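You operate a simulated robot arm through the tools that you are given. There is no shell and no other tool. Be economical: measure what you need, move in short steps, check, and stop when the job is done.

Carry out the task below with a simulated robot arm. There is one attempt and no reset: what you move stays moved.

Task
Stop the fan and move both pale tiles from under the long board onto the dark board.
Fine: brush the dark board first and put the brush back; long board on the shelf below. What is to be rubbed or washed off counts as gone when no trace of it is left.

Only the result counts: the job must be done as asked and must still hold three seconds after the hand-in. Knocking over, shifting, dropping, spilling or breaking anything else fails it.

Robot
A 6-joint arm with a two-finger parallel gripper on a trunk, on a base that drives. Base frame: it is fixed to the floor where the robot stands at the start and does not move with it; the origin is under the middle of the robot, x ahead of it, y to its left, z up. Lengths are in m, angles in rad, forces in N, time in s.
With the tool pointing down near the work surface it reaches from about 0.14 to 0.66 m from the robot's upright axis, wherever it stands. Its first joint turns from -2.897 to 2.897 rad. Places, roughly: brush [-0.25, -1.5, 0.75]; corner board [0, -1.75, 0.25]; dark board [0, -1.5, 0.75]; extra long board [-0.5, -1.75, 0.25]; fan dial [0.4, 0, 1]; fan neck [0.4, -0.1, 0.8]; large board [-0.25, -1.75, 0.75]; large notched board [-0.5, -1.5, 0.75]; long board [-0.25, -1.5, 0.25]; maroon knob [0.4, -0.1, 1]; pale board (34x20x4 cm) [-3.3, 0.2, 0.8]; ribbed tile [0.5, -2, 0.25]; shelf under the middle bench [0, -1.8, 0.3]; short board [0, -2, 0.75]; small notched board [-0.5, -1.5, 0.75]; square board [-0.5, -1.5, 0.75]. Payload 3.91 kg.
The TCP is the grasp point between the finger pads, 0.03 m short of the fingertips. In the tool frame z runs along the fingers and y along their closing line. Largest opening 0.11 m; finger width 0.02, thickness 0.01; the body of the gripper, 0.048 by 0.112 m, starts 0.055 m behind the TCP.
Orientation is told as [roll, pitch, yaw] about the base's x, y, z axes, in that order, counted from this pose: with the fingers straight down and closing along the base's y, the tool's x points along the base's -x, its y along +y and its z along -z.

Tools
- The arm moves only by the tool send_rows. Its argument "rows" is a list of rows, each a list of 7 numbers: the opening in per cent of the stroke, from 0 (shut) to 100 (fully open), then the shift along the base's x, y, z in m, then the turn, a rotation vector about the base's x, y, z in rad. In form: [[grip, x, y, z, rx, ry, rz], ...]. A call has 1 to 12 rows; each row shifts and turns the commanded pose from where the row before left it. A row lasts 0.2 s, in which the tool goes at most 0.05 m and 0.15 rad; a call with a longer step from one row to the next is refused whole, and so is a gripper value outside its range. A pose out of reach is approached as far as the arm can. The call stops where the force on the tool passes 40 N (or 10 N more than at its start, if that is more) or the arm is blocked; 0.2 s more then pass. Each finger travels about 0.045 m/s and halts on what it meets, pressing with about 27 N; the grip force reading is that of the motor and also rises with nothing between the fingers. The clock runs only during rows and for 0.2 s after the last one: add rows that do not move to give the fingers time. The reply holds the time, the measured pose of the TCP, the force on the tool along the base axes, the opening and the grip force, in the units named above and with some noise, with the torque about the TCP (base axes, N m) and any sound that the robot's microphone picked up, and new pictures: "views" is both (left out), scene, wrist or none.
- Cameras (640 x 400 px; columns grow to the right, rows downward): "scene" is now at [0.0081, 0.1412, 1.5209]; the picture's right is [-0.13, -0.99, 0.00], its down [-0.65, 0.09, -0.75] and it looks along [0.75, -0.10, -0.66] (base axes); focal length 267 px, centre (320, 200). "wrist" rides on the gripper at [0.077, 0.007, -0.115] in the tool frame; the picture's right is [-0.09, 1.00, 0.00], its down [-0.80, -0.07, -0.59] and it looks along [-0.59, -0.05, 0.80] (tool axes); focal length 270 px, centre (320, 200). There is no depth. A picture from a camera that has moved, and an enlarged one, comes with that camera's place and axes in the base frame and with its lens.
- lift_body(by): slides the trunk up (or, below 0, down) by that many m; the arm and the scene camera ride with it, the base frame stays. It gives what a move gives, with no picture.
- steer(legs): drives the robot by 1 to 6 legs, each [ahead, turn to the left] in m and rad, along the robot's own axes; the way and the turn of a leg run together, so that a leg with both is an arc; at most 1.5 m and 3.142 rad a leg. The arm and the cameras ride along, it lands a little off, and it stops where it bumps. It gives what a move gives, and a new picture of the scene camera.
- pan_tilt(pan, tilt): turns the head with the scene camera to pan (to the left, within 2.705 rad either way) and tilt (down, from -0.506 to 1.204), counted from straight ahead of the robot. It gives what a move gives, and a new picture of the scene camera.
- enlarge(camera, box): a new picture of the part [left, top, right, bottom] of that camera's present view, enlarged. It takes no simulated time.
- job_done(): hands the job in; it is judged then, once.

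Work in short steps. Places have to be worked out from the pictures, the camera data and where the tool is seen: move nearer, look again, correct. Check each grasp and each placing, and mend what went wrong. You have 120 turns and 260 pictures in all, those below and enlarged ones among them. Open the gripper and draw the arm clear of the work before you hand the job in, unless the task says otherwise; then end with one line.

The tools are called after "Call:" as a command line: name --pt "numbers of a row" for each row, then --argument value for the rest, lists and objects as JSON in quotes. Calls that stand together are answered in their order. send_rows: Moves the arm, as the interface text tells. Its arguments: {"type":"object","properties":{"rows":{"type":"array","items":{"type":"array","items":{"type":"number"}}},"views":{"type":"string","enum":["both","scene","wrist","none"]}},"required":["rows"]} The other tools are called the same way: lift_body (by) slides the trunk up or down; steer (legs) drives the base; pan_tilt (pan, tilt) turns the head that bears the scene camera; enlarge (camera, box) takes an enlarged picture of a part of a camera's view; job_done () hands the job in.

At the start:

```text
t: 0.0
eef_pos: [0.4226, 0.0857, 1.3]
tcp_rot: [0.001, 0.002, 0.012]
contact_force: [-1.0, -0.2, -0.2]
wrist_torque: [0.0, 0.0, 0.0]
gripper_width: 0.1103
grip_force: 0.1
trunk travel left (down, up): [-0.475, 0.135]
robot x, y, heading: [0.0024, 0.0019, -0.001]
head pan, tilt: [-0.129, 0.716]
```

scene: 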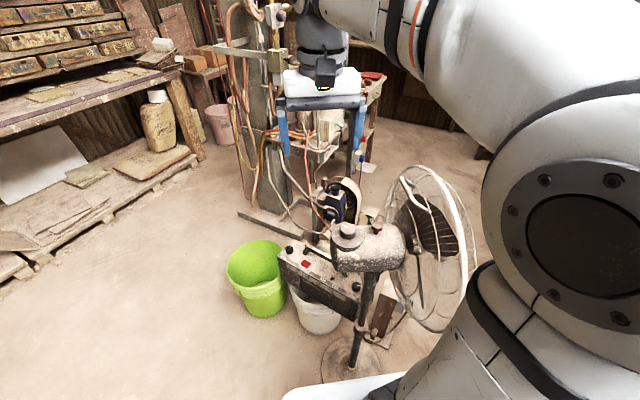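
wrist: 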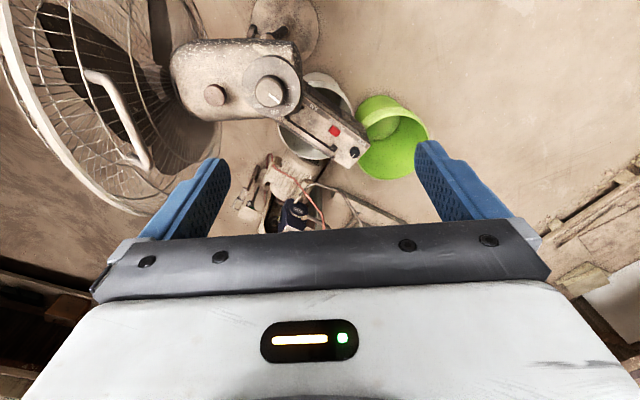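

The fan stands ahead of the robot; I need a closer look at its dial and knob, and at the fan in the scene view.

Call:
enlarge --camera "scene" --box '[240, 160, 480, 390]'

Call:
enlarge --camera "wrist" --box '[150, 10, 430, 185]'

```text
1.74 times, centred on (360, 275) of scene
camera zoom: at [0.0081, 0.1412, 1.5209], right [-0.13, -0.99, 0.0], down [-0.65, 0.09, -0.75], along [0.75, -0.1, -0.66], focal length 465 px, centre (250, 70)
```

zoom: 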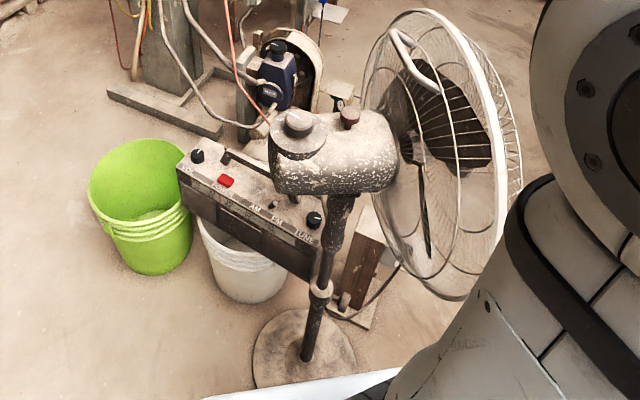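

```text
2.29 times, centred on (290, 98) of wrist
camera zoom: at [0.3458, 0.0916, 1.4161], right [0.08, 1.0, 0.0], down [0.8, -0.06, 0.59], along [0.59, -0.05, -0.8], focal length 618 px, centre (389, 434)
```

zoom: 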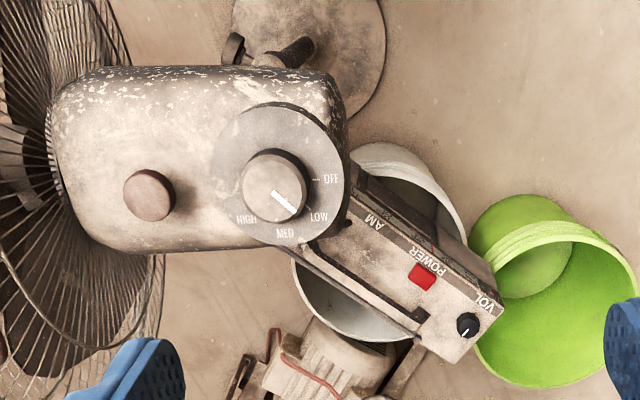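

The dial pointer is at LOW, and OFF lies about 40–45° counterclockwise seen from above. Triangulating puts the knob top near (0.437, 0.017, 1.049), so I move to above it.

Call:
send_rows --pt "70 0.004 -0.023 -0.03 0 0 0" --pt "70 0.005 -0.023 -0.035 0 0 0" --pt "70 0.005 -0.023 -0.035 0 0 0" --pt "70 0 0 -0.04 0 0 0" --pt "70 0 0 -0.03 0 0 0"

```text
t: 1.2
eef_pos: [0.4353, 0.0159, 1.1304]
tcp_rot: [-0.001, 0.001, 0.01]
contact_force: [-0.2, -0.3, -0.6]
wrist_torque: [-0.02, 0.02, 0.04]
gripper_width: 0.077
grip_force: 0.0
trunk travel left (down, up): [-0.475, 0.135]
robot x, y, heading: [-0.0013, 0.0029, -0.0]
head pan, tilt: [-0.129, 0.716]
camera scene: at [0.0084, 0.1414, 1.521], right [-0.13, -0.99, 0.0], down [-0.65, 0.09, -0.75], along [0.75, -0.1, -0.66], focal length 267 px, centre (320, 200)
camera wrist: at [0.3601, 0.0219, 1.2444], right [0.08, 1.0, 0.0], down [0.8, -0.06, 0.59], along [0.59, -0.05, -0.8], focal length 270 px, centre (320, 200)
```

scene: 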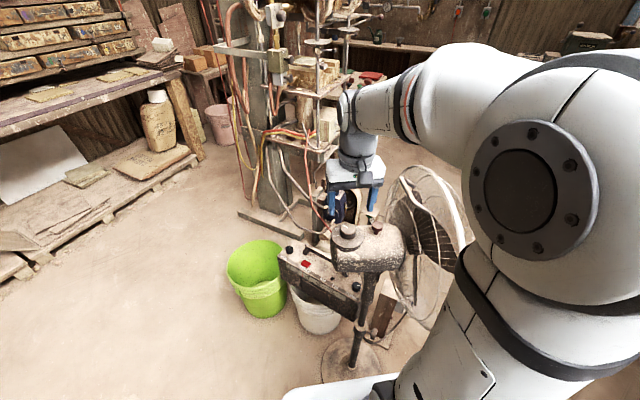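
wrist: 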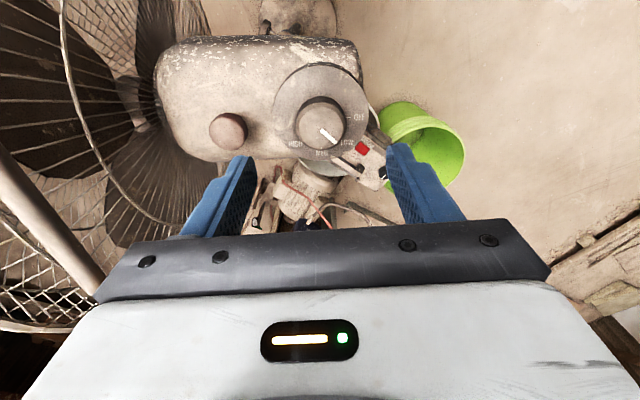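

Knob appears at about (320,122); I zoom for a finer triangulation before descending.

Call:
enlarge --camera "wrist" --box '[220, 50, 420, 175]'

Call:
enlarge --camera "scene" --box '[290, 150, 450, 250]'

```text
3.20 times, centred on (320, 112) of wrist
camera zoom: at [0.3601, 0.0219, 1.2444], right [0.08, 1.0, 0.0], down [0.8, -0.06, 0.59], along [0.59, -0.05, -0.8], focal length 865 px, centre (320, 480)
```

zoom: 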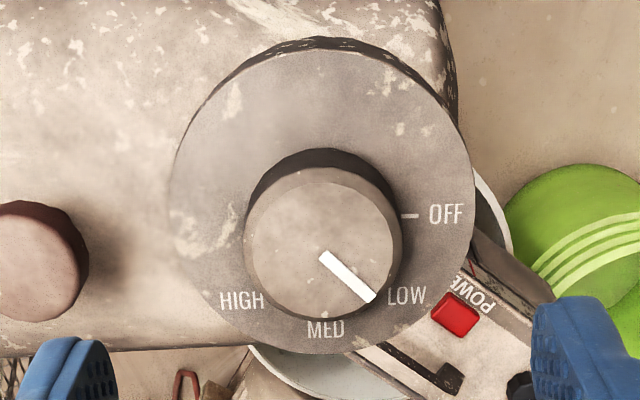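

```text
4.00 times, centred on (370, 200) of scene
camera zoom: at [0.0084, 0.1414, 1.521], right [-0.13, -0.99, 0.0], down [-0.65, 0.09, -0.75], along [0.75, -0.1, -0.66], focal length 1069 px, centre (120, 200)
```

zoom: 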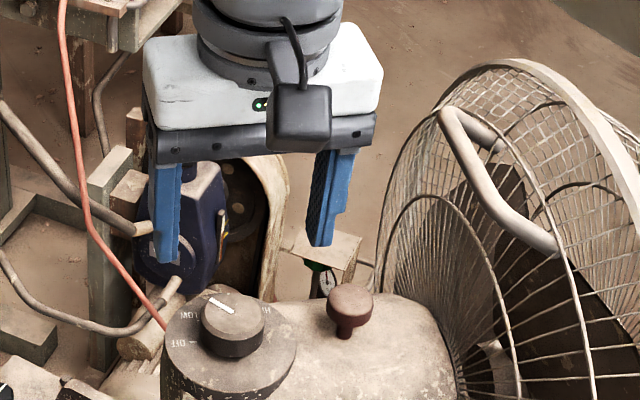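

Knob top is at (0.4373, 0.016, 1.049), about 3.7 cm wide. I descend to TCP z≈1.066 and close on it.

Call:
send_rows --pt "65 0.001 0 -0.03 0 0 0" --pt "65 0.001 0 -0.02 0 0 0" --pt "65 0 0 -0.014 0 0 0" --pt "20 0 0 0 0 0 0" --pt "20 0 0 0 0 0 0" --pt "20 0 0 0 0 0 0"

```text
t: 2.6
eef_pos: [0.4381, 0.0172, 1.0677]
tcp_rot: [0.0, 0.0, 0.011]
contact_force: [-1.2, -2.6, -3.5]
wrist_torque: [-0.41, -0.33, -0.02]
gripper_width: 0.0395
grip_force: 39.9
trunk travel left (down, up): [-0.475, 0.135]
robot x, y, heading: [0.0002, 0.0056, 0.001]
head pan, tilt: [-0.129, 0.716]
camera scene: at [0.0083, 0.1407, 1.5209], right [-0.13, -0.99, 0.0], down [-0.65, 0.09, -0.75], along [0.75, -0.1, -0.66], focal length 267 px, centre (320, 200)
camera wrist: at [0.3609, 0.0224, 1.1819], right [0.08, 1.0, 0.0], down [0.8, -0.06, 0.59], along [0.59, -0.05, -0.8], focal length 270 px, centre (320, 200)
```

scene: 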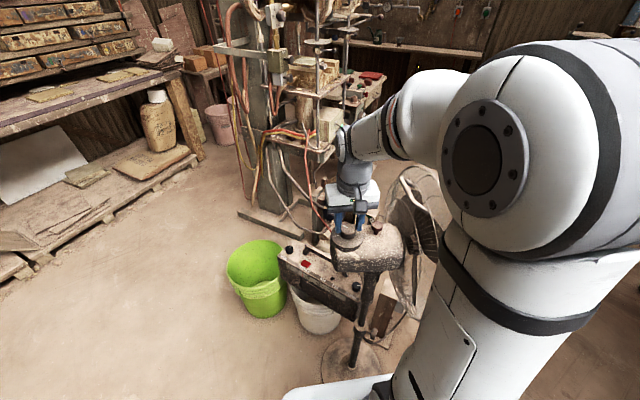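
wrist: 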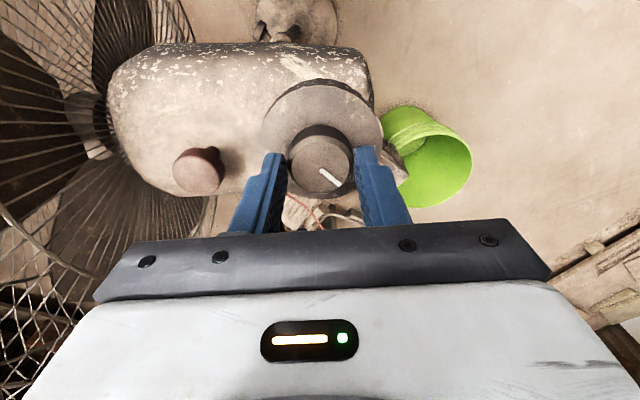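

The knob is gripped (width 0.0395). I turn it +0.7 rad about z.

Call:
send_rows --pt "20 0 0 0 0 0 0.12" --pt "20 0 0 0 0 0 0.12" --pt "20 0 0 0 0 0 0.12" --pt "20 0 0 0 0 0 0.12" --pt "20 0 0 0 0 0 0.12" --pt "20 0 0 0 0 0 0.1" --pt "20 0 0 0 0 0 0"

Call:
enlarge --camera "wrist" --box '[220, 75, 420, 200]'

```text
t: 4.2
eef_pos: [0.4387, 0.015, 1.0678]
tcp_rot: [0.001, 0.001, 0.711]
contact_force: [-4.5, -13.1, -5.8]
wrist_torque: [-1.16, 0.95, -0.01]
gripper_width: 0.0392
grip_force: 44.1
trunk travel left (down, up): [-0.475, 0.135]
robot x, y, heading: [-0.0015, 0.0027, -0.002]
head pan, tilt: [-0.129, 0.716]
camera scene: at [0.0081, 0.1394, 1.5211], right [-0.13, -0.99, 0.0], down [-0.65, 0.09, -0.75], along [0.75, -0.1, -0.66], focal length 267 px, centre (320, 200)
camera wrist: at [0.3764, -0.03, 1.1818], right [-0.58, 0.81, 0.0], down [0.65, 0.47, 0.59], along [0.48, 0.35, -0.8], focal length 270 px, centre (320, 200)
```

scene: 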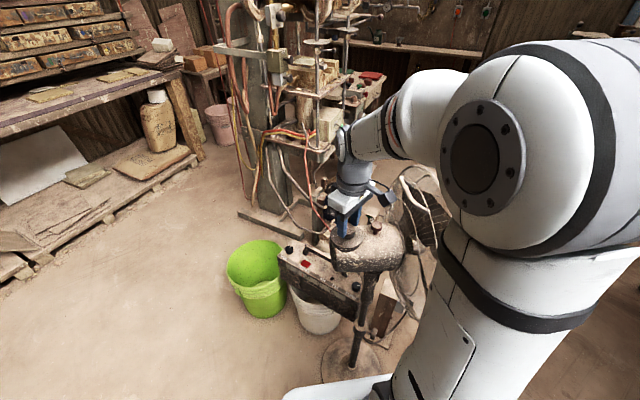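
wrist: 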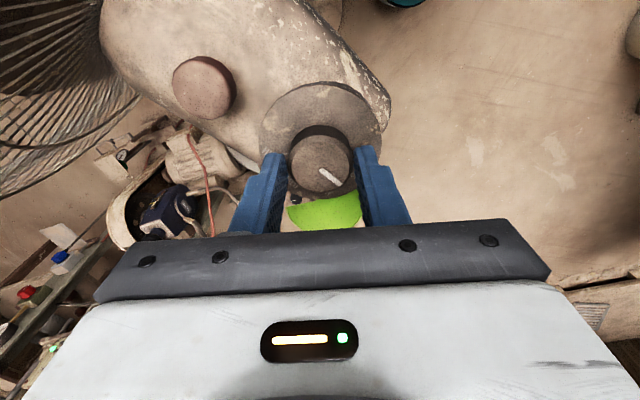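

```text
3.20 times, centred on (320, 138) of wrist
camera zoom: at [0.3764, -0.03, 1.1818], right [-0.58, 0.81, 0.0], down [0.65, 0.47, 0.59], along [0.48, 0.35, -0.8], focal length 865 px, centre (320, 400)
```

zoom: 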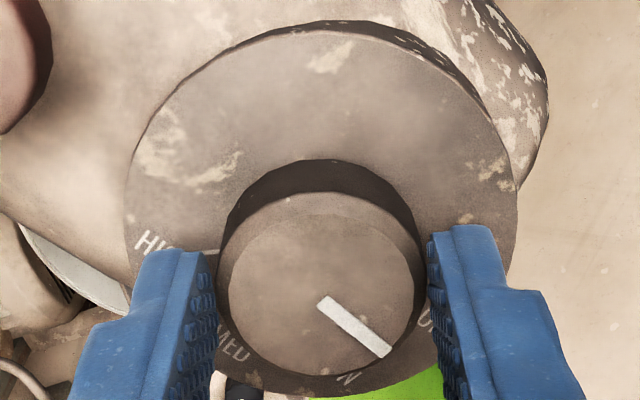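

The knob turned with the gripper. I release, rise, and look at the pointer.

Call:
send_rows --pt "65 0 0 0 0 0 0" --pt "65 0 0 0 0 0 0" --pt "65 0 0 0.04 0 0 0" --pt "65 0 0 0.04 0 0 0" --pt "65 0 0 0.04 0 0 0" --views "none"

Call:
enlarge --camera "wrist" --box '[120, 0, 440, 200]'

Call:
enlarge --camera "scene" --box '[290, 150, 450, 250]'

```text
t: 5.4
eef_pos: [0.4407, 0.0151, 1.1864]
tcp_rot: [-0.001, 0.0, 0.708]
contact_force: [0.0, -0.2, 0.1]
wrist_torque: [0.04, 0.0, 0.02]
gripper_width: 0.0713
grip_force: 0.1
trunk travel left (down, up): [-0.475, 0.135]
robot x, y, heading: [0.0035, 0.0021, -0.001]
head pan, tilt: [-0.129, 0.716]
```

```text
2.00 times, centred on (280, 100) of wrist
camera zoom: at [0.3776, -0.03, 1.302], right [-0.58, 0.81, 0.0], down [0.65, 0.47, 0.59], along [0.48, 0.35, -0.8], focal length 541 px, centre (400, 400)
```

zoom: 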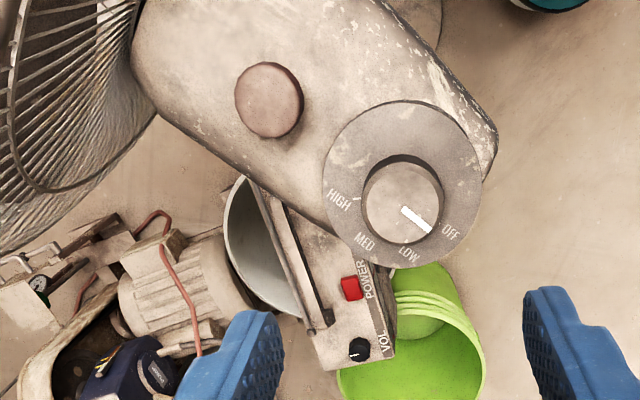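

```text
4.00 times, centred on (370, 200) of scene
camera zoom: at [0.008, 0.1413, 1.5209], right [-0.13, -0.99, 0.0], down [-0.65, 0.09, -0.75], along [0.75, -0.1, -0.66], focal length 1069 px, centre (120, 200)
```

zoom: 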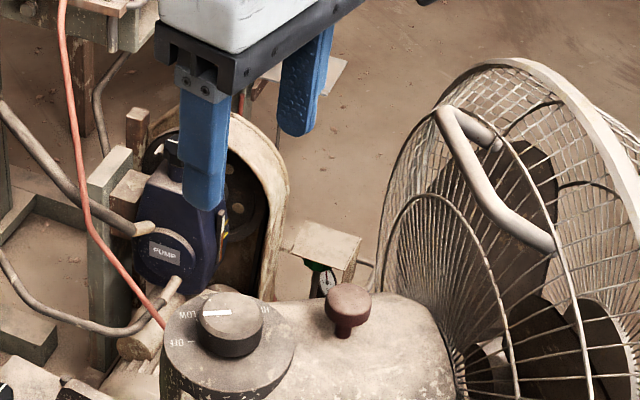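

Pointer looks aligned with the OFF tick; I zoom for a precise check and compare blade position after a short wait.

Call:
enlarge --camera "wrist" --box '[270, 40, 374, 140]'

Call:
send_rows --pt "65 0 0 0.03 0 0 0" --pt "65 0 0 0.03 0 0 0" --pt "65 0 0 0.03 0 0 0" --pt "65 0 0 0.03 0 0 0" --views "scene"

Call:
enlarge --camera "scene" --box '[330, 150, 490, 250]'

Call:
send_rows --pt "65 0 0 0 0 0 0" --pt "65 0 0 0 0 0 0" --pt "65 0 0 0 0 0 0" --pt "65 0 0 0 0 0 0" --views "none"

Call:
enlarge --camera "scene" --box '[330, 150, 490, 250]'

```text
4.00 times, centred on (322, 90) of wrist
camera zoom: at [0.3776, -0.03, 1.302], right [-0.58, 0.81, 0.0], down [0.65, 0.47, 0.59], along [0.48, 0.35, -0.8], focal length 1081 px, centre (312, 640)
```

zoom: 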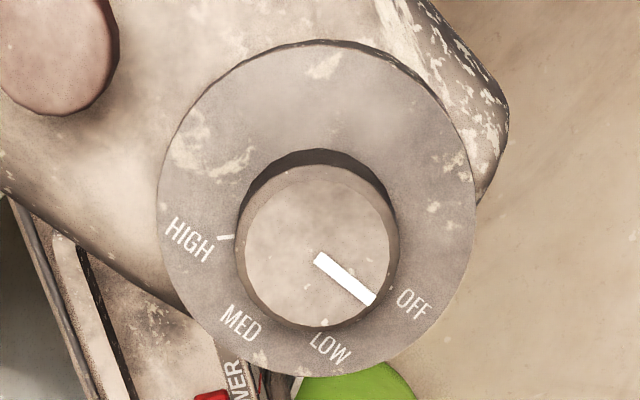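

```text
t: 6.4
eef_pos: [0.4398, 0.0169, 1.3099]
tcp_rot: [0.001, 0.001, 0.709]
contact_force: [1.4, -0.2, -1.1]
wrist_torque: [-0.01, 0.0, -0.04]
gripper_width: 0.0715
grip_force: 0.1
trunk travel left (down, up): [-0.475, 0.135]
robot x, y, heading: [0.0023, 0.005, -0.003]
head pan, tilt: [-0.129, 0.716]
camera scene: at [0.008, 0.1412, 1.5209], right [-0.13, -0.99, 0.0], down [-0.65, 0.09, -0.75], along [0.75, -0.1, -0.66], focal length 267 px, centre (320, 200)
```

scene: 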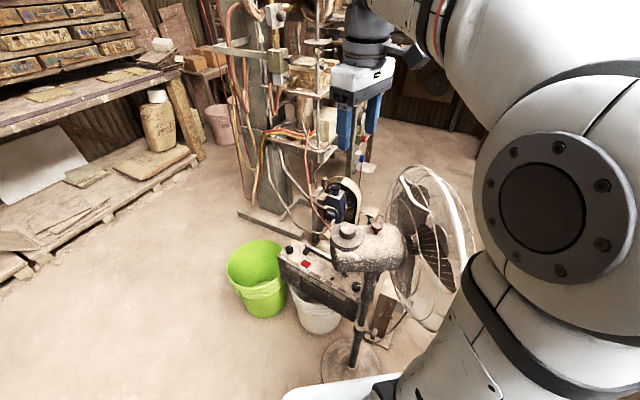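

```text
4.00 times, centred on (410, 200) of scene
camera zoom: at [0.008, 0.1412, 1.5209], right [-0.13, -0.99, 0.0], down [-0.65, 0.09, -0.75], along [0.75, -0.1, -0.66], focal length 1069 px, centre (-40, 200)
```

zoom: 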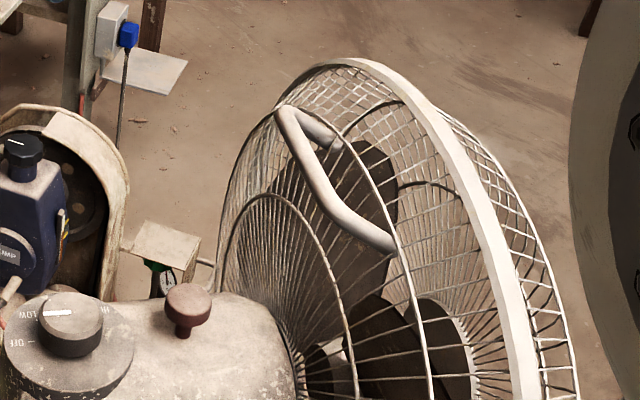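

```text
t: 7.4
eef_pos: [0.4394, 0.0169, 1.3087]
tcp_rot: [0.0, -0.001, 0.71]
contact_force: [-0.5, -0.5, -0.6]
wrist_torque: [-0.01, 0.03, -0.01]
gripper_width: 0.0715
grip_force: 0.2
trunk travel left (down, up): [-0.475, 0.135]
robot x, y, heading: [0.0022, 0.0002, -0.003]
head pan, tilt: [-0.129, 0.716]
```

```text
4.00 times, centred on (410, 200) of scene
camera zoom: at [0.0081, 0.1412, 1.5209], right [-0.13, -0.99, 0.0], down [-0.65, 0.09, -0.75], along [0.75, -0.1, -0.66], focal length 1069 px, centre (-40, 200)
```

zoom: 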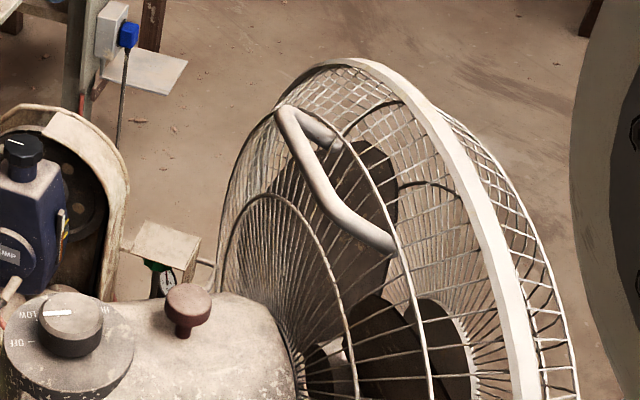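

The blades are still, so the fan is off. Now I look to the right toward the benches.

Call:
pan_tilt --pan -1.5 --tilt 0.6

Call:
pan_tilt --pan -2.2 --tilt 0.5

```text
t: 8.9
eef_pos: [0.4405, 0.0169, 1.3078]
tcp_rot: [0.001, -0.001, 0.71]
contact_force: [0.0, 0.8, -0.5]
wrist_torque: [-0.02, 0.02, 0.02]
gripper_width: 0.0715
grip_force: 0.0
trunk travel left (down, up): [-0.475, 0.135]
robot x, y, heading: [0.0015, 0.0008, -0.004]
head pan, tilt: [-1.499, 0.6]
camera scene: at [-0.0692, 0.0641, 1.5309], right [-1.0, -0.07, 0.0], down [-0.04, 0.56, -0.83], along [0.06, -0.82, -0.56], focal length 267 px, centre (320, 200)
```

scene: 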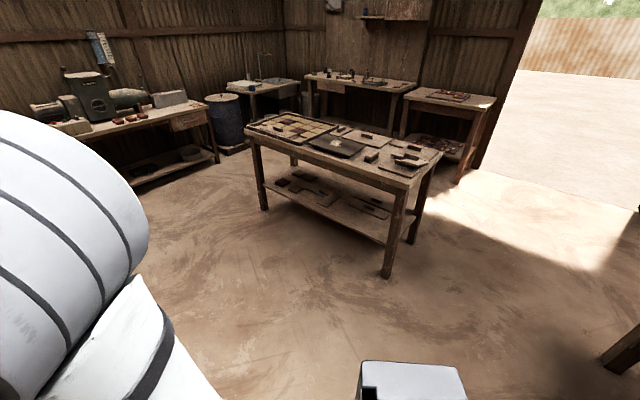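

```text
t: 10.0
eef_pos: [0.4397, 0.0174, 1.3093]
tcp_rot: [0.001, 0.0, 0.712]
contact_force: [0.4, 0.1, 0.2]
wrist_torque: [0.02, 0.02, 0.01]
gripper_width: 0.0714
grip_force: 0.1
trunk travel left (down, up): [-0.475, 0.135]
robot x, y, heading: [0.0012, 0.0032, -0.002]
head pan, tilt: [-2.201, 0.499]
camera scene: at [-0.1291, 0.0787, 1.54], right [-0.81, 0.59, 0.0], down [0.28, 0.39, -0.88], along [-0.52, -0.71, -0.48], focal length 267 px, centre (320, 200)
```

scene: 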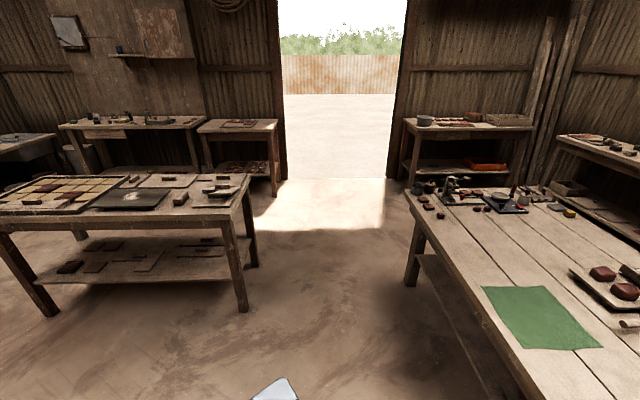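

The middle bench is rotated relative to my axes; I zoom in on its top and shelf before driving.

Call:
enlarge --camera "scene" --box '[0, 160, 260, 320]'

Call:
lift_body --by 0.13

Call:
steer --legs '[[-0.15, 0], [0, -1.57]]'

```text
2.46 times, centred on (130, 240) of scene
camera zoom: at [-0.1291, 0.0787, 1.54], right [-0.81, 0.59, 0.0], down [0.28, 0.39, -0.88], along [-0.52, -0.71, -0.48], focal length 658 px, centre (788, 102)
```

zoom: 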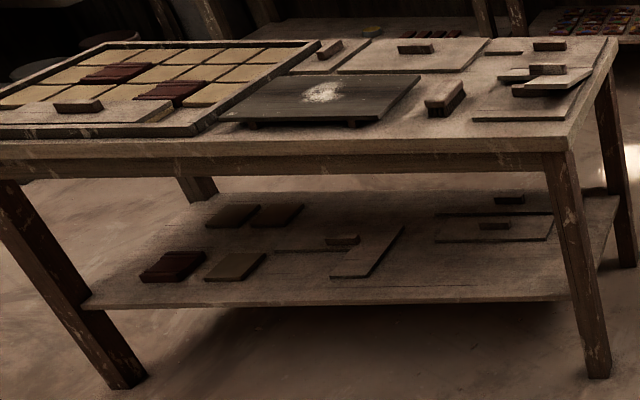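

```text
t: 11.6
eef_pos: [0.4395, 0.017, 1.4387]
tcp_rot: [0.0, -0.001, 0.711]
contact_force: [-0.2, 0.2, 1.2]
wrist_torque: [-0.01, 0.01, 0.03]
gripper_width: 0.0716
grip_force: 0.0
trunk travel left (down, up): [-0.605, 0.005]
robot x, y, heading: [-0.002, 0.0058, -0.005]
head pan, tilt: [-2.201, 0.499]
```

```text
t: 16.7
eef_pos: [-0.1253, -0.4343, 1.4398]
tcp_rot: [-0.002, 0.0, -0.845]
contact_force: [0.4, 0.5, 0.6]
wrist_torque: [-0.01, 0.02, 0.02]
gripper_width: 0.0715
grip_force: 0.1
trunk travel left (down, up): [-0.605, 0.005]
robot x, y, heading: [-0.1307, 0.0026, -1.547]
head pan, tilt: [-2.201, 0.499]
camera scene: at [-0.0576, 0.1344, 1.6699], right [0.57, 0.82, 0.0], down [0.39, -0.27, -0.88], along [-0.72, 0.5, -0.48], focal length 267 px, centre (320, 200)
```

scene: 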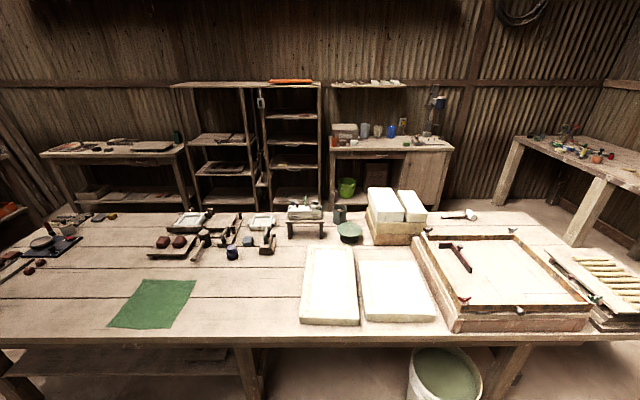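

The dark board carries white powder, and several handled boards are on the shelf. I pan to look at the bench.

Call:
pan_tilt --pan -0.2 --tilt 0.6

Call:
enlarge --camera "scene" --box '[160, 60, 480, 260]'

```text
t: 18.6
eef_pos: [-0.126, -0.4359, 1.4393]
tcp_rot: [0.002, -0.001, -0.846]
contact_force: [-0.6, -0.2, 0.5]
wrist_torque: [0.0, 0.0, 0.02]
gripper_width: 0.0718
grip_force: 0.1
trunk travel left (down, up): [-0.605, 0.005]
robot x, y, heading: [-0.1304, 0.0024, -1.554]
head pan, tilt: [-0.201, 0.6]
camera scene: at [0.0007, -0.0062, 1.6609], right [-0.98, 0.18, 0.0], down [0.1, 0.56, -0.83], along [-0.15, -0.81, -0.56], focal length 267 px, centre (320, 200)
```

scene: 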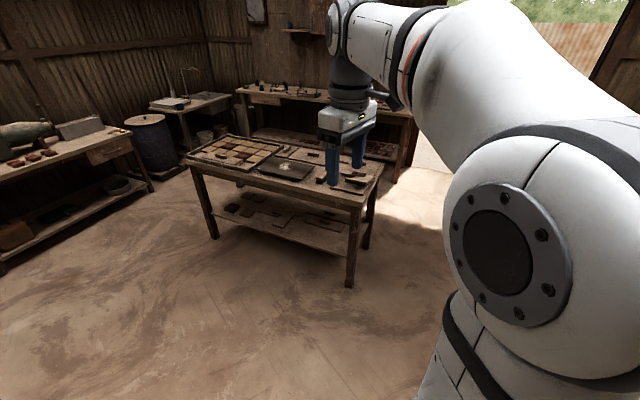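

```text
2.00 times, centred on (320, 160) of scene
camera zoom: at [0.0007, -0.0062, 1.6609], right [-0.98, 0.18, 0.0], down [0.1, 0.56, -0.83], along [-0.15, -0.81, -0.56], focal length 534 px, centre (320, 280)
```

zoom: 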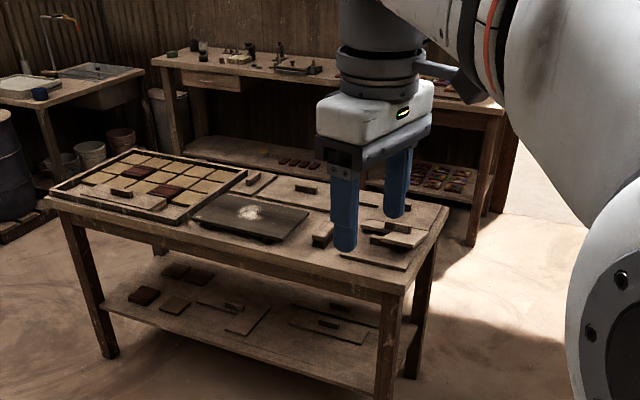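

Bench frame worked out: front-right corner ≈(-0.47,-1.18), its edge runs along (0.80,-0.60), and depth is along (-0.60,-0.80). I drive to about 0.5 m in front of it, facing it squarely.

Call:
steer --legs '[[0, 0.305], [1.14, 0], [0, -0.96]]'

Call:
pan_tilt --pan 0.2 --tilt 0.85

```text
t: 27.9
eef_pos: [-0.0142, -1.4331, 1.4381]
tcp_rot: [0.0, 0.002, -1.473]
contact_force: [-0.5, -0.5, -0.1]
wrist_torque: [0.04, 0.01, 0.01]
gripper_width: 0.0717
grip_force: 0.1
trunk travel left (down, up): [-0.605, 0.005]
robot x, y, heading: [0.2427, -1.0792, -2.17]
head pan, tilt: [-0.201, 0.6]
camera scene: at [0.3468, -1.1637, 1.6609], right [-0.7, 0.72, 0.0], down [0.41, 0.39, -0.82], along [-0.59, -0.57, -0.57], focal length 267 px, centre (320, 200)
```

scene: 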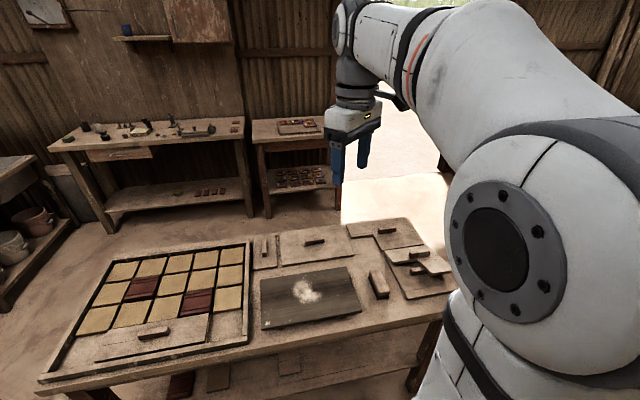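

```text
t: 28.7
eef_pos: [-0.0135, -1.4316, 1.4394]
tcp_rot: [-0.001, 0.0, -1.472]
contact_force: [0.3, 0.1, 0.4]
wrist_torque: [-0.02, -0.02, 0.03]
gripper_width: 0.0713
grip_force: 0.1
trunk travel left (down, up): [-0.605, 0.005]
robot x, y, heading: [0.2424, -1.0782, -2.172]
head pan, tilt: [0.201, 0.85]
camera scene: at [0.381, -1.1729, 1.6401], right [-0.92, 0.39, 0.0], down [0.29, 0.69, -0.66], along [-0.26, -0.61, -0.75], focal length 267 px, centre (320, 200)
```

scene: 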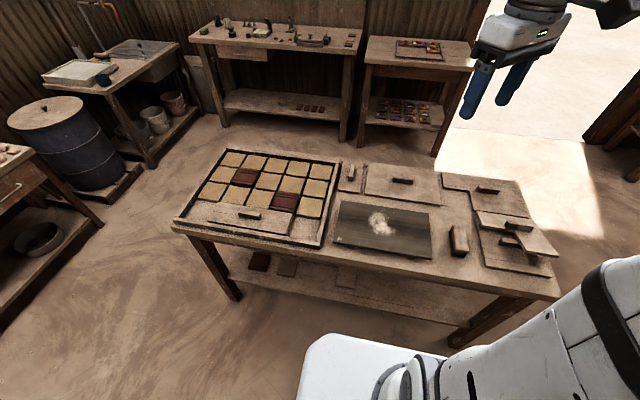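

Positions agree. I zoom on the dark board, brush and neighbouring boards.

Call:
enlarge --camera "scene" --box '[320, 150, 560, 300]'

Call:
enlarge --camera "scene" --box '[170, 140, 410, 310]'

```text
2.67 times, centred on (440, 225) of scene
camera zoom: at [0.381, -1.1729, 1.6401], right [-0.92, 0.39, 0.0], down [0.29, 0.69, -0.66], along [-0.26, -0.61, -0.75], focal length 713 px, centre (0, 133)
```

zoom: 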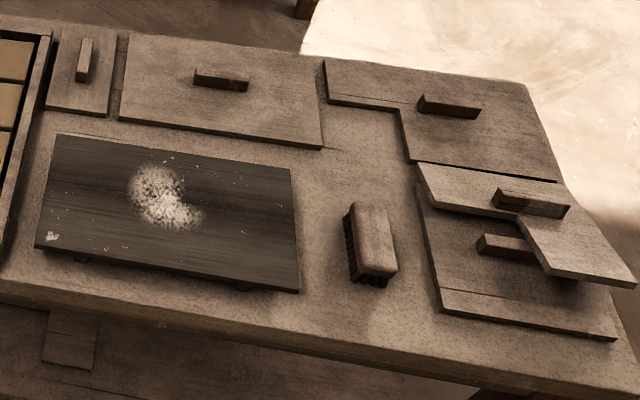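

```text
2.35 times, centred on (290, 225) of scene
camera zoom: at [0.381, -1.1729, 1.6401], right [-0.92, 0.39, 0.0], down [0.29, 0.69, -0.66], along [-0.26, -0.61, -0.75], focal length 629 px, centre (391, 141)
```

zoom: 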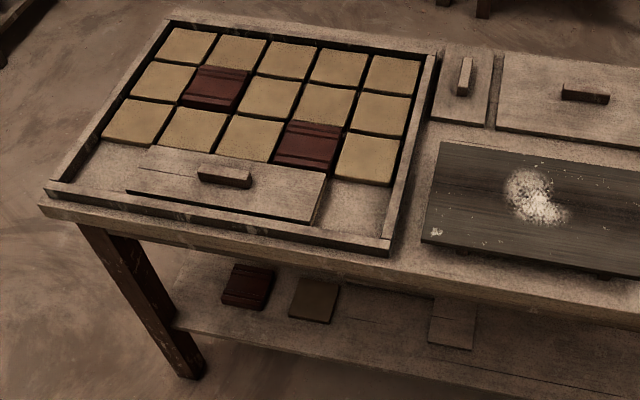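

I lower the trunk to view the shelf below the bench top.

Call:
lift_body --by -0.42

Call:
pan_tilt --pan 0.0 --tilt 0.7

```text
refused: -0.42 is not a number from -0.4 to 0.4
```

```text
t: 29.4
eef_pos: [-0.0143, -1.4317, 1.4371]
tcp_rot: [-0.002, 0.001, -1.474]
contact_force: [0.1, 0.7, 0.2]
wrist_torque: [0.0, -0.01, 0.02]
gripper_width: 0.0716
grip_force: 0.0
trunk travel left (down, up): [-0.605, 0.005]
robot x, y, heading: [0.2417, -1.0775, -2.172]
head pan, tilt: [0.0, 0.7]
camera scene: at [0.3635, -1.1709, 1.6522], right [-0.83, 0.56, 0.0], down [0.36, 0.53, -0.76], along [-0.43, -0.63, -0.64], focal length 267 px, centre (320, 200)
```

scene: 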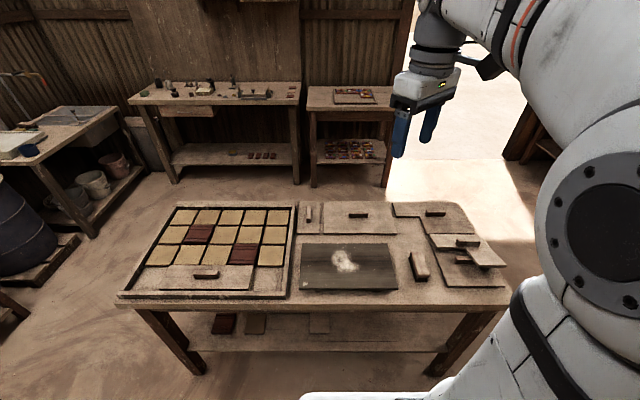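

Call:
lift_body --by -0.4

Call:
pan_tilt --pan -0.1 --tilt 0.8

Call:
enlarge --camera "scene" --box '[100, 180, 420, 380]'

```text
t: 33.3
eef_pos: [-0.0133, -1.4322, 1.0383]
tcp_rot: [-0.001, 0.001, -1.471]
contact_force: [0.1, -0.1, 0.8]
wrist_torque: [0.01, 0.01, 0.03]
gripper_width: 0.0715
grip_force: 0.1
trunk travel left (down, up): [-0.205, 0.405]
robot x, y, heading: [0.2451, -1.0786, -2.172]
head pan, tilt: [0.0, 0.7]
```

```text
t: 34.0
eef_pos: [-0.0144, -1.4316, 1.0385]
tcp_rot: [0.0, -0.001, -1.473]
contact_force: [-0.4, -1.2, 0.0]
wrist_torque: [0.03, -0.01, -0.01]
gripper_width: 0.0715
grip_force: 0.1
trunk travel left (down, up): [-0.205, 0.405]
robot x, y, heading: [0.2482, -1.0781, -2.175]
head pan, tilt: [-0.099, 0.799]
camera scene: at [0.3595, -1.1624, 1.2441], right [-0.77, 0.64, 0.0], down [0.46, 0.55, -0.7], along [-0.45, -0.53, -0.72], focal length 267 px, centre (320, 200)
```

scene: 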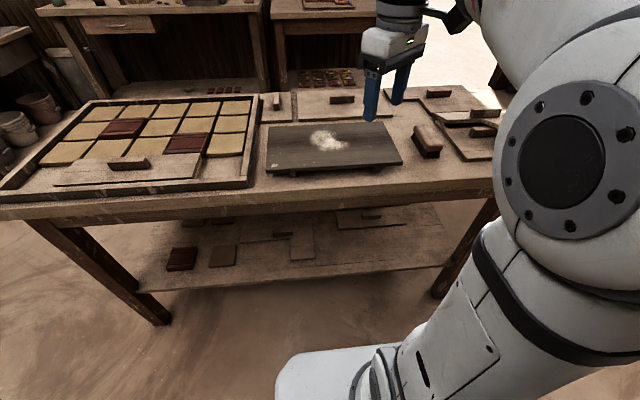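

```text
2.00 times, centred on (260, 280) of scene
camera zoom: at [0.3595, -1.1624, 1.2441], right [-0.77, 0.64, 0.0], down [0.46, 0.55, -0.7], along [-0.45, -0.53, -0.72], focal length 534 px, centre (440, 40)
```

zoom: 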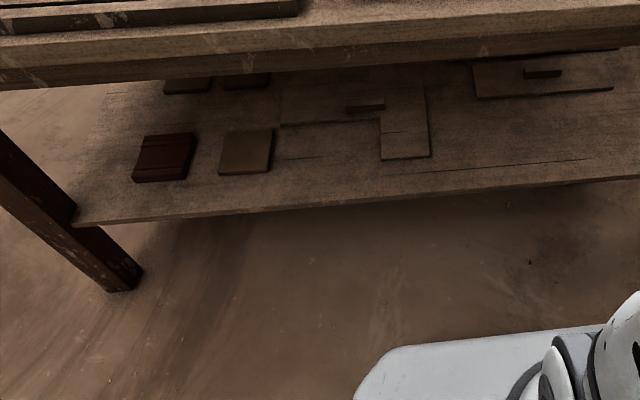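

The board on the shelf with the handle at (540,75) may be the long board. I raise the arm a bit, lower the trunk further and look at the shelf from lower down.

Call:
send_rows --pt "65 0 0 0.05 0 0 0" --pt "65 0 0 0.05 0 0 0" --pt "65 0 0 0.05 0 0 0" --views "none"

Call:
lift_body --by -0.2

Call:
pan_tilt --pan -0.1 --tilt 0.7

Call:
enlarge --camera "scene" --box '[180, 180, 480, 330]'

```text
t: 34.8
eef_pos: [-0.0115, -1.4303, 1.1659]
tcp_rot: [-0.004, -0.005, -1.472]
contact_force: [0.5, 0.1, 0.4]
wrist_torque: [-0.02, -0.04, 0.02]
gripper_width: 0.0715
grip_force: 0.1
out of reach, approached as far as the arm can: row 3
trunk travel left (down, up): [-0.205, 0.405]
robot x, y, heading: [0.2471, -1.0775, -2.171]
head pan, tilt: [-0.099, 0.799]
```

```text
t: 36.9
eef_pos: [-0.01, -1.431, 0.9657]
tcp_rot: [-0.006, -0.003, -1.474]
contact_force: [0.7, -0.4, 0.4]
wrist_torque: [0.0, -0.05, 0.0]
gripper_width: 0.0716
grip_force: 0.1
trunk travel left (down, up): [-0.005, 0.605]
robot x, y, heading: [0.2475, -1.0804, -2.17]
head pan, tilt: [-0.099, 0.799]
```

```text
t: 37.6
eef_pos: [-0.0104, -1.4303, 0.9647]
tcp_rot: [-0.005, -0.002, -1.473]
contact_force: [0.0, -0.3, 1.1]
wrist_torque: [0.0, 0.02, -0.02]
gripper_width: 0.0715
grip_force: 0.1
trunk travel left (down, up): [-0.005, 0.605]
robot x, y, heading: [0.2446, -1.0806, -2.168]
head pan, tilt: [-0.099, 0.7]
camera scene: at [0.3567, -1.1657, 1.0523], right [-0.77, 0.64, 0.0], down [0.41, 0.49, -0.76], along [-0.49, -0.59, -0.64], focal length 267 px, centre (320, 200)
```

scene: 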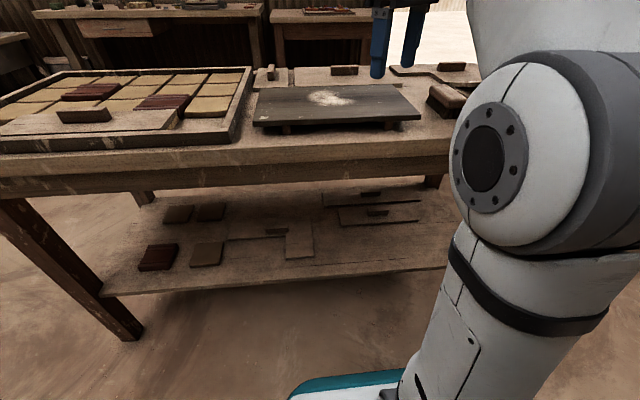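

```text
2.13 times, centred on (330, 255) of scene
camera zoom: at [0.3567, -1.1657, 1.0523], right [-0.77, 0.64, 0.0], down [0.41, 0.49, -0.76], along [-0.49, -0.59, -0.64], focal length 570 px, centre (299, 83)
```

zoom: 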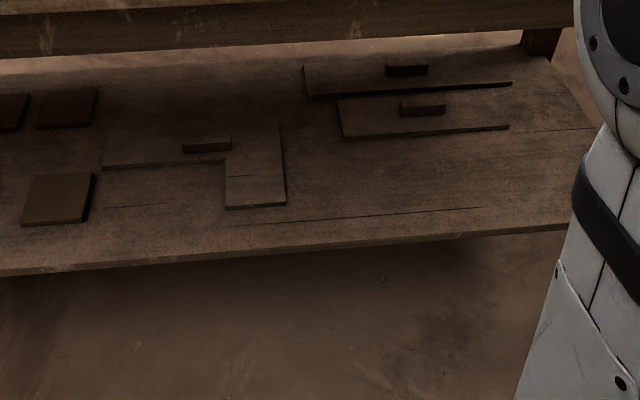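

All shelf boards look flat; I zoom harder on the two boards at the right and on the tray's board to see what lies under them.

Call:
enlarge --camera "scene" --box '[310, 185, 440, 260]'

Call:
enlarge --camera "scene" --box '[0, 60, 260, 170]'

Call:
enlarge --camera "scene" --box '[130, 195, 320, 295]'

```text
4.92 times, centred on (375, 222) of scene
camera zoom: at [0.3567, -1.1657, 1.0523], right [-0.77, 0.64, 0.0], down [0.41, 0.49, -0.76], along [-0.49, -0.59, -0.64], focal length 1316 px, centre (49, 89)
```

zoom: 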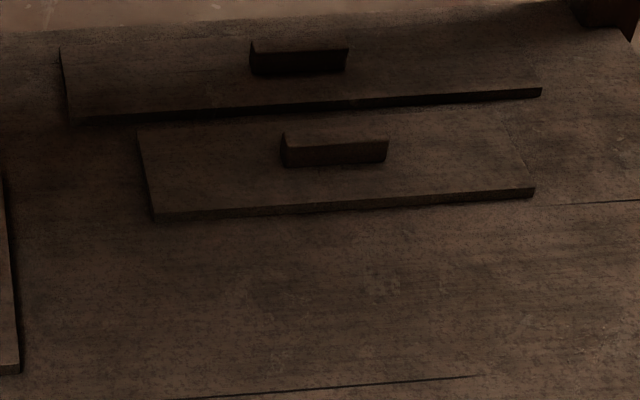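

```text
2.46 times, centred on (130, 115) of scene
camera zoom: at [0.3567, -1.1657, 1.0523], right [-0.77, 0.64, 0.0], down [0.41, 0.49, -0.76], along [-0.49, -0.59, -0.64], focal length 658 px, centre (788, 409)
```

zoom: 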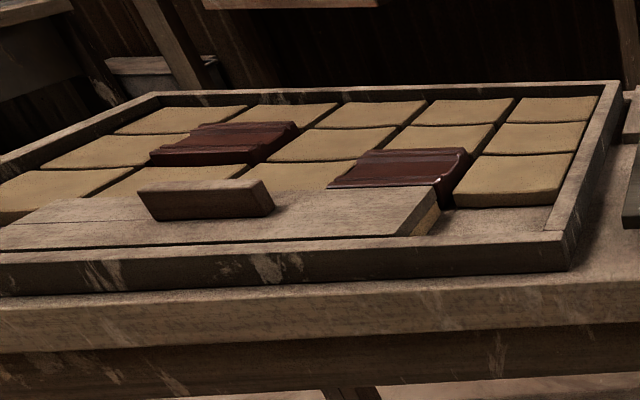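

```text
3.37 times, centred on (225, 245) of scene
camera zoom: at [0.3567, -1.1657, 1.0523], right [-0.77, 0.64, 0.0], down [0.41, 0.49, -0.76], along [-0.49, -0.59, -0.64], focal length 900 px, centre (640, 48)
```

zoom: 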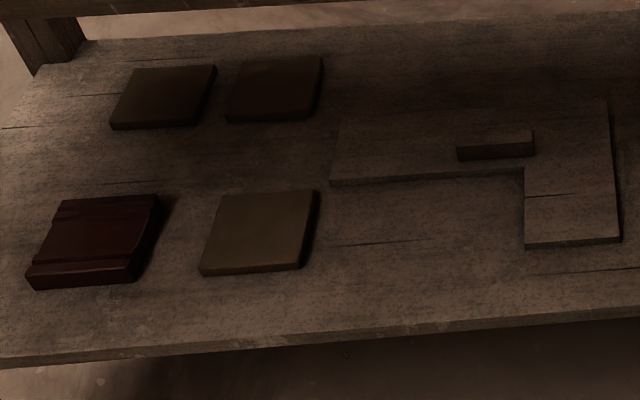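

The shelf boards lie flat with nothing under them, while the handled board in the tray (3 tiles long, same size as the shelf's long board) rests on pale tiles, so that is the cover to lift and lay on the shelf. First I do the brushing: raise the trunk, move closer, and turn the tool square to the bench.

Call:
lift_body --by 0.3

Call:
steer --legs '[[0, 0.35], [0.16, 0], [0, -0.37]]'

Call:
send_rows --pt "90 0 0 0 0 0 -0.14" --pt "90 0 0 0 0 0 -0.14" --pt "90 0 0 0 0 0 -0.14" --pt "90 0 0 0 0 0 -0.14" --pt "90 0 0 0 0 0 -0.14"

```text
t: 40.6
eef_pos: [-0.0116, -1.4313, 1.2646]
tcp_rot: [-0.004, -0.002, -1.473]
contact_force: [-0.5, -0.8, 0.4]
wrist_torque: [0.01, -0.02, 0.01]
gripper_width: 0.0716
grip_force: 0.1
trunk travel left (down, up): [-0.305, 0.305]
robot x, y, heading: [0.2448, -1.0767, -2.174]
head pan, tilt: [-0.099, 0.7]
```

```text
t: 44.2
eef_pos: [-0.0596, -1.5838, 1.2646]
tcp_rot: [-0.001, -0.003, -1.496]
contact_force: [0.1, -0.2, -0.9]
wrist_torque: [0.03, -0.01, 0.02]
gripper_width: 0.0714
grip_force: 0.1
trunk travel left (down, up): [-0.305, 0.305]
robot x, y, heading: [0.2065, -1.2399, -2.183]
head pan, tilt: [-0.099, 0.7]
camera scene: at [0.3193, -1.3296, 1.3523], right [-0.76, 0.65, 0.0], down [0.42, 0.49, -0.76], along [-0.5, -0.58, -0.64], focal length 267 px, centre (320, 200)
```

scene: 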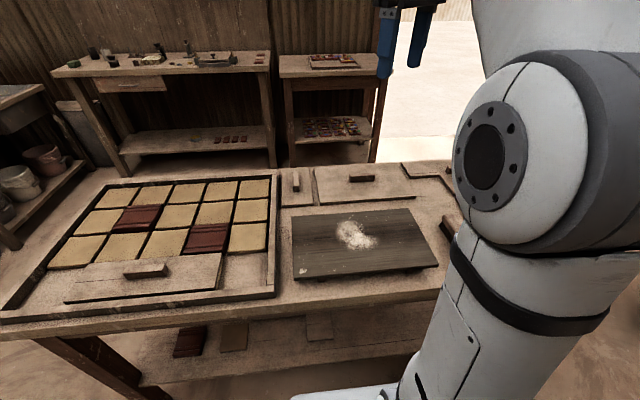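

```text
t: 45.4
eef_pos: [-0.0599, -1.5829, 1.2665]
tcp_rot: [-0.004, -0.003, -2.199]
contact_force: [-0.9, -0.2, 0.0]
wrist_torque: [0.0, 0.01, -0.01]
gripper_width: 0.099
grip_force: 0.0
trunk travel left (down, up): [-0.305, 0.305]
robot x, y, heading: [0.2105, -1.2404, -2.189]
head pan, tilt: [-0.099, 0.7]
camera scene: at [0.32, -1.3289, 1.3523], right [-0.76, 0.65, 0.0], down [0.42, 0.49, -0.76], along [-0.5, -0.58, -0.64], focal length 267 px, centre (320, 200)
camera wrist: at [-0.0081, -1.5241, 1.3796], right [0.76, -0.66, 0.0], down [-0.52, -0.61, 0.6], along [-0.39, -0.45, -0.8], focal length 270 px, centre (320, 200)
```

scene: 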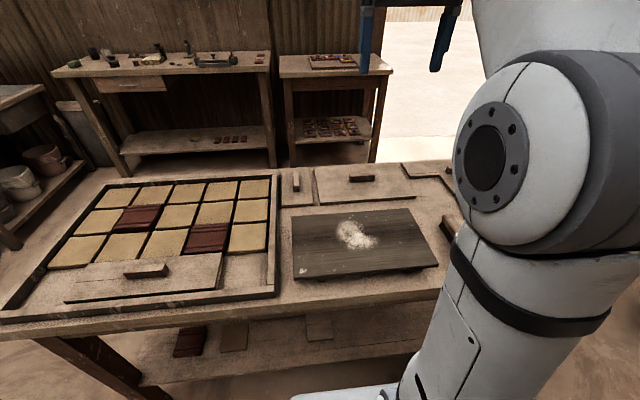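
wrist: 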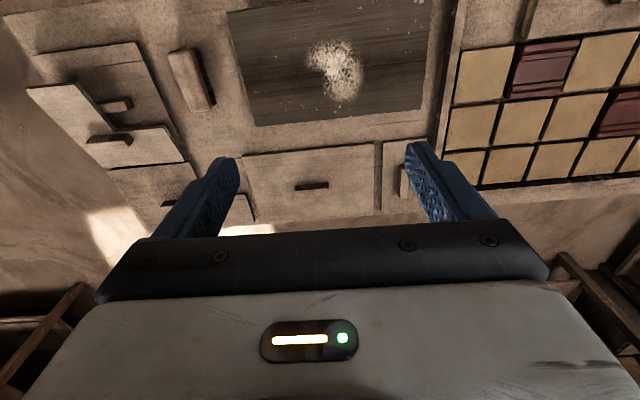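

The wrist camera gives a fine top view. I zoom on the brush and the dark board to measure.

Call:
enlarge --camera "wrist" --box '[130, 0, 450, 200]'

```text
2.00 times, centred on (290, 100) of wrist
camera zoom: at [-0.0081, -1.5241, 1.3796], right [0.76, -0.66, 0.0], down [-0.52, -0.61, 0.6], along [-0.39, -0.45, -0.8], focal length 541 px, centre (380, 400)
```

zoom: 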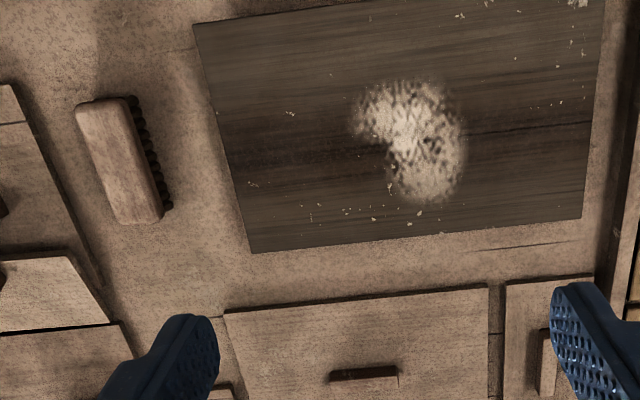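

Triangulated: dark board top z≈0.845, brush top centre ≈(-0.275,-1.456,0.841), with its length along the depth direction. I move to above the brush and look.

Call:
send_rows --pt "80 -0.036 0.0212 0 0 0 0" --pt "80 -0.036 0.0212 0 0 0 0" --pt "80 -0.036 0.0212 -0.02 0 0 0" --pt "80 -0.036 0.0212 -0.02 0 0 0" --pt "80 -0.036 0.0212 -0.02 0 0 0" --pt "80 -0.036 0.021 -0.02 0 0 0.01" --pt "80 0 0 -0.045 0 0 0" --pt "80 0 0 -0.045 0 0 0" --pt "80 0 0 -0.045 0 0 0" --pt "80 0 0 -0.045 0 0 0" --pt "80 0 0 -0.045 0 0 0" --views "wrist"

Call:
enlarge --camera "wrist" --box '[200, 40, 440, 190]'

```text
t: 47.8
eef_pos: [-0.2744, -1.457, 0.9613]
tcp_rot: [-0.003, -0.005, -2.184]
contact_force: [-0.4, -0.4, 0.0]
wrist_torque: [-0.01, -0.01, 0.0]
gripper_width: 0.0878
grip_force: 0.0
trunk travel left (down, up): [-0.305, 0.305]
robot x, y, heading: [0.2113, -1.2411, -2.186]
head pan, tilt: [-0.099, 0.7]
camera wrist: at [-0.2232, -1.3985, 1.0752], right [0.76, -0.65, 0.0], down [-0.52, -0.61, 0.6], along [-0.39, -0.45, -0.8], focal length 270 px, centre (320, 200)
```

wrist: 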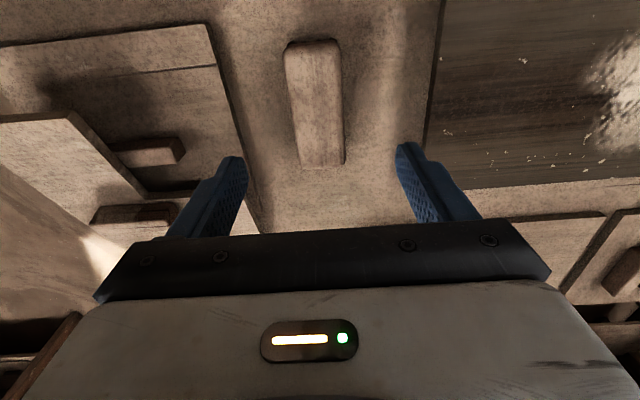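

```text
2.67 times, centred on (320, 115) of wrist
camera zoom: at [-0.2232, -1.3985, 1.0752], right [0.76, -0.65, 0.0], down [-0.52, -0.61, 0.6], along [-0.39, -0.45, -0.8], focal length 721 px, centre (320, 427)
```

zoom: 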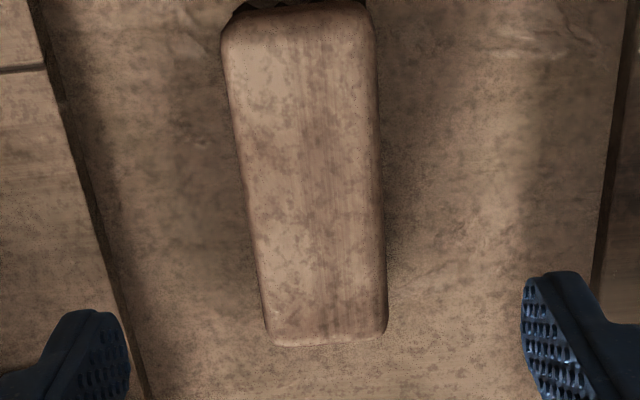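

The brush is centred under the gripper and aligned. I descend to z≈0.845 and close.

Call:
send_rows --pt "80 -0.001 0.001 -0.04 0 0 0" --pt "80 0 0 -0.04 0 0 0" --pt "80 0 0 -0.036 0 0 0" --pt "80 0 0 0 0 0 0" --pt "20 0 0 0 0 0 0" --pt "20 0 0 0 0 0 0" --pt "20 0 0 0 0 0 0" --views "wrist"

```text
t: 49.4
eef_pos: [-0.2761, -1.4579, 0.8433]
tcp_rot: [-0.003, -0.005, -2.184]
contact_force: [-0.5, 0.0, 0.1]
wrist_torque: [-0.05, 0.02, 0.01]
gripper_width: 0.0457
grip_force: 26.9
trunk travel left (down, up): [-0.305, 0.305]
robot x, y, heading: [0.2097, -1.241, -2.183]
head pan, tilt: [-0.099, 0.7]
camera wrist: at [-0.2254, -1.3978, 0.9583], right [0.76, -0.65, 0.0], down [-0.52, -0.61, 0.6], along [-0.39, -0.45, -0.8], focal length 270 px, centre (320, 200)
```

wrist: 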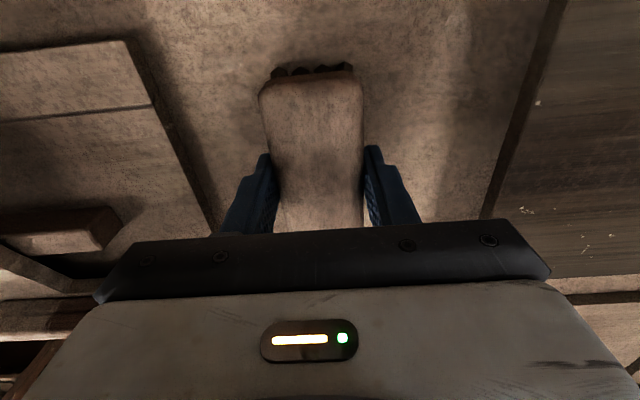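

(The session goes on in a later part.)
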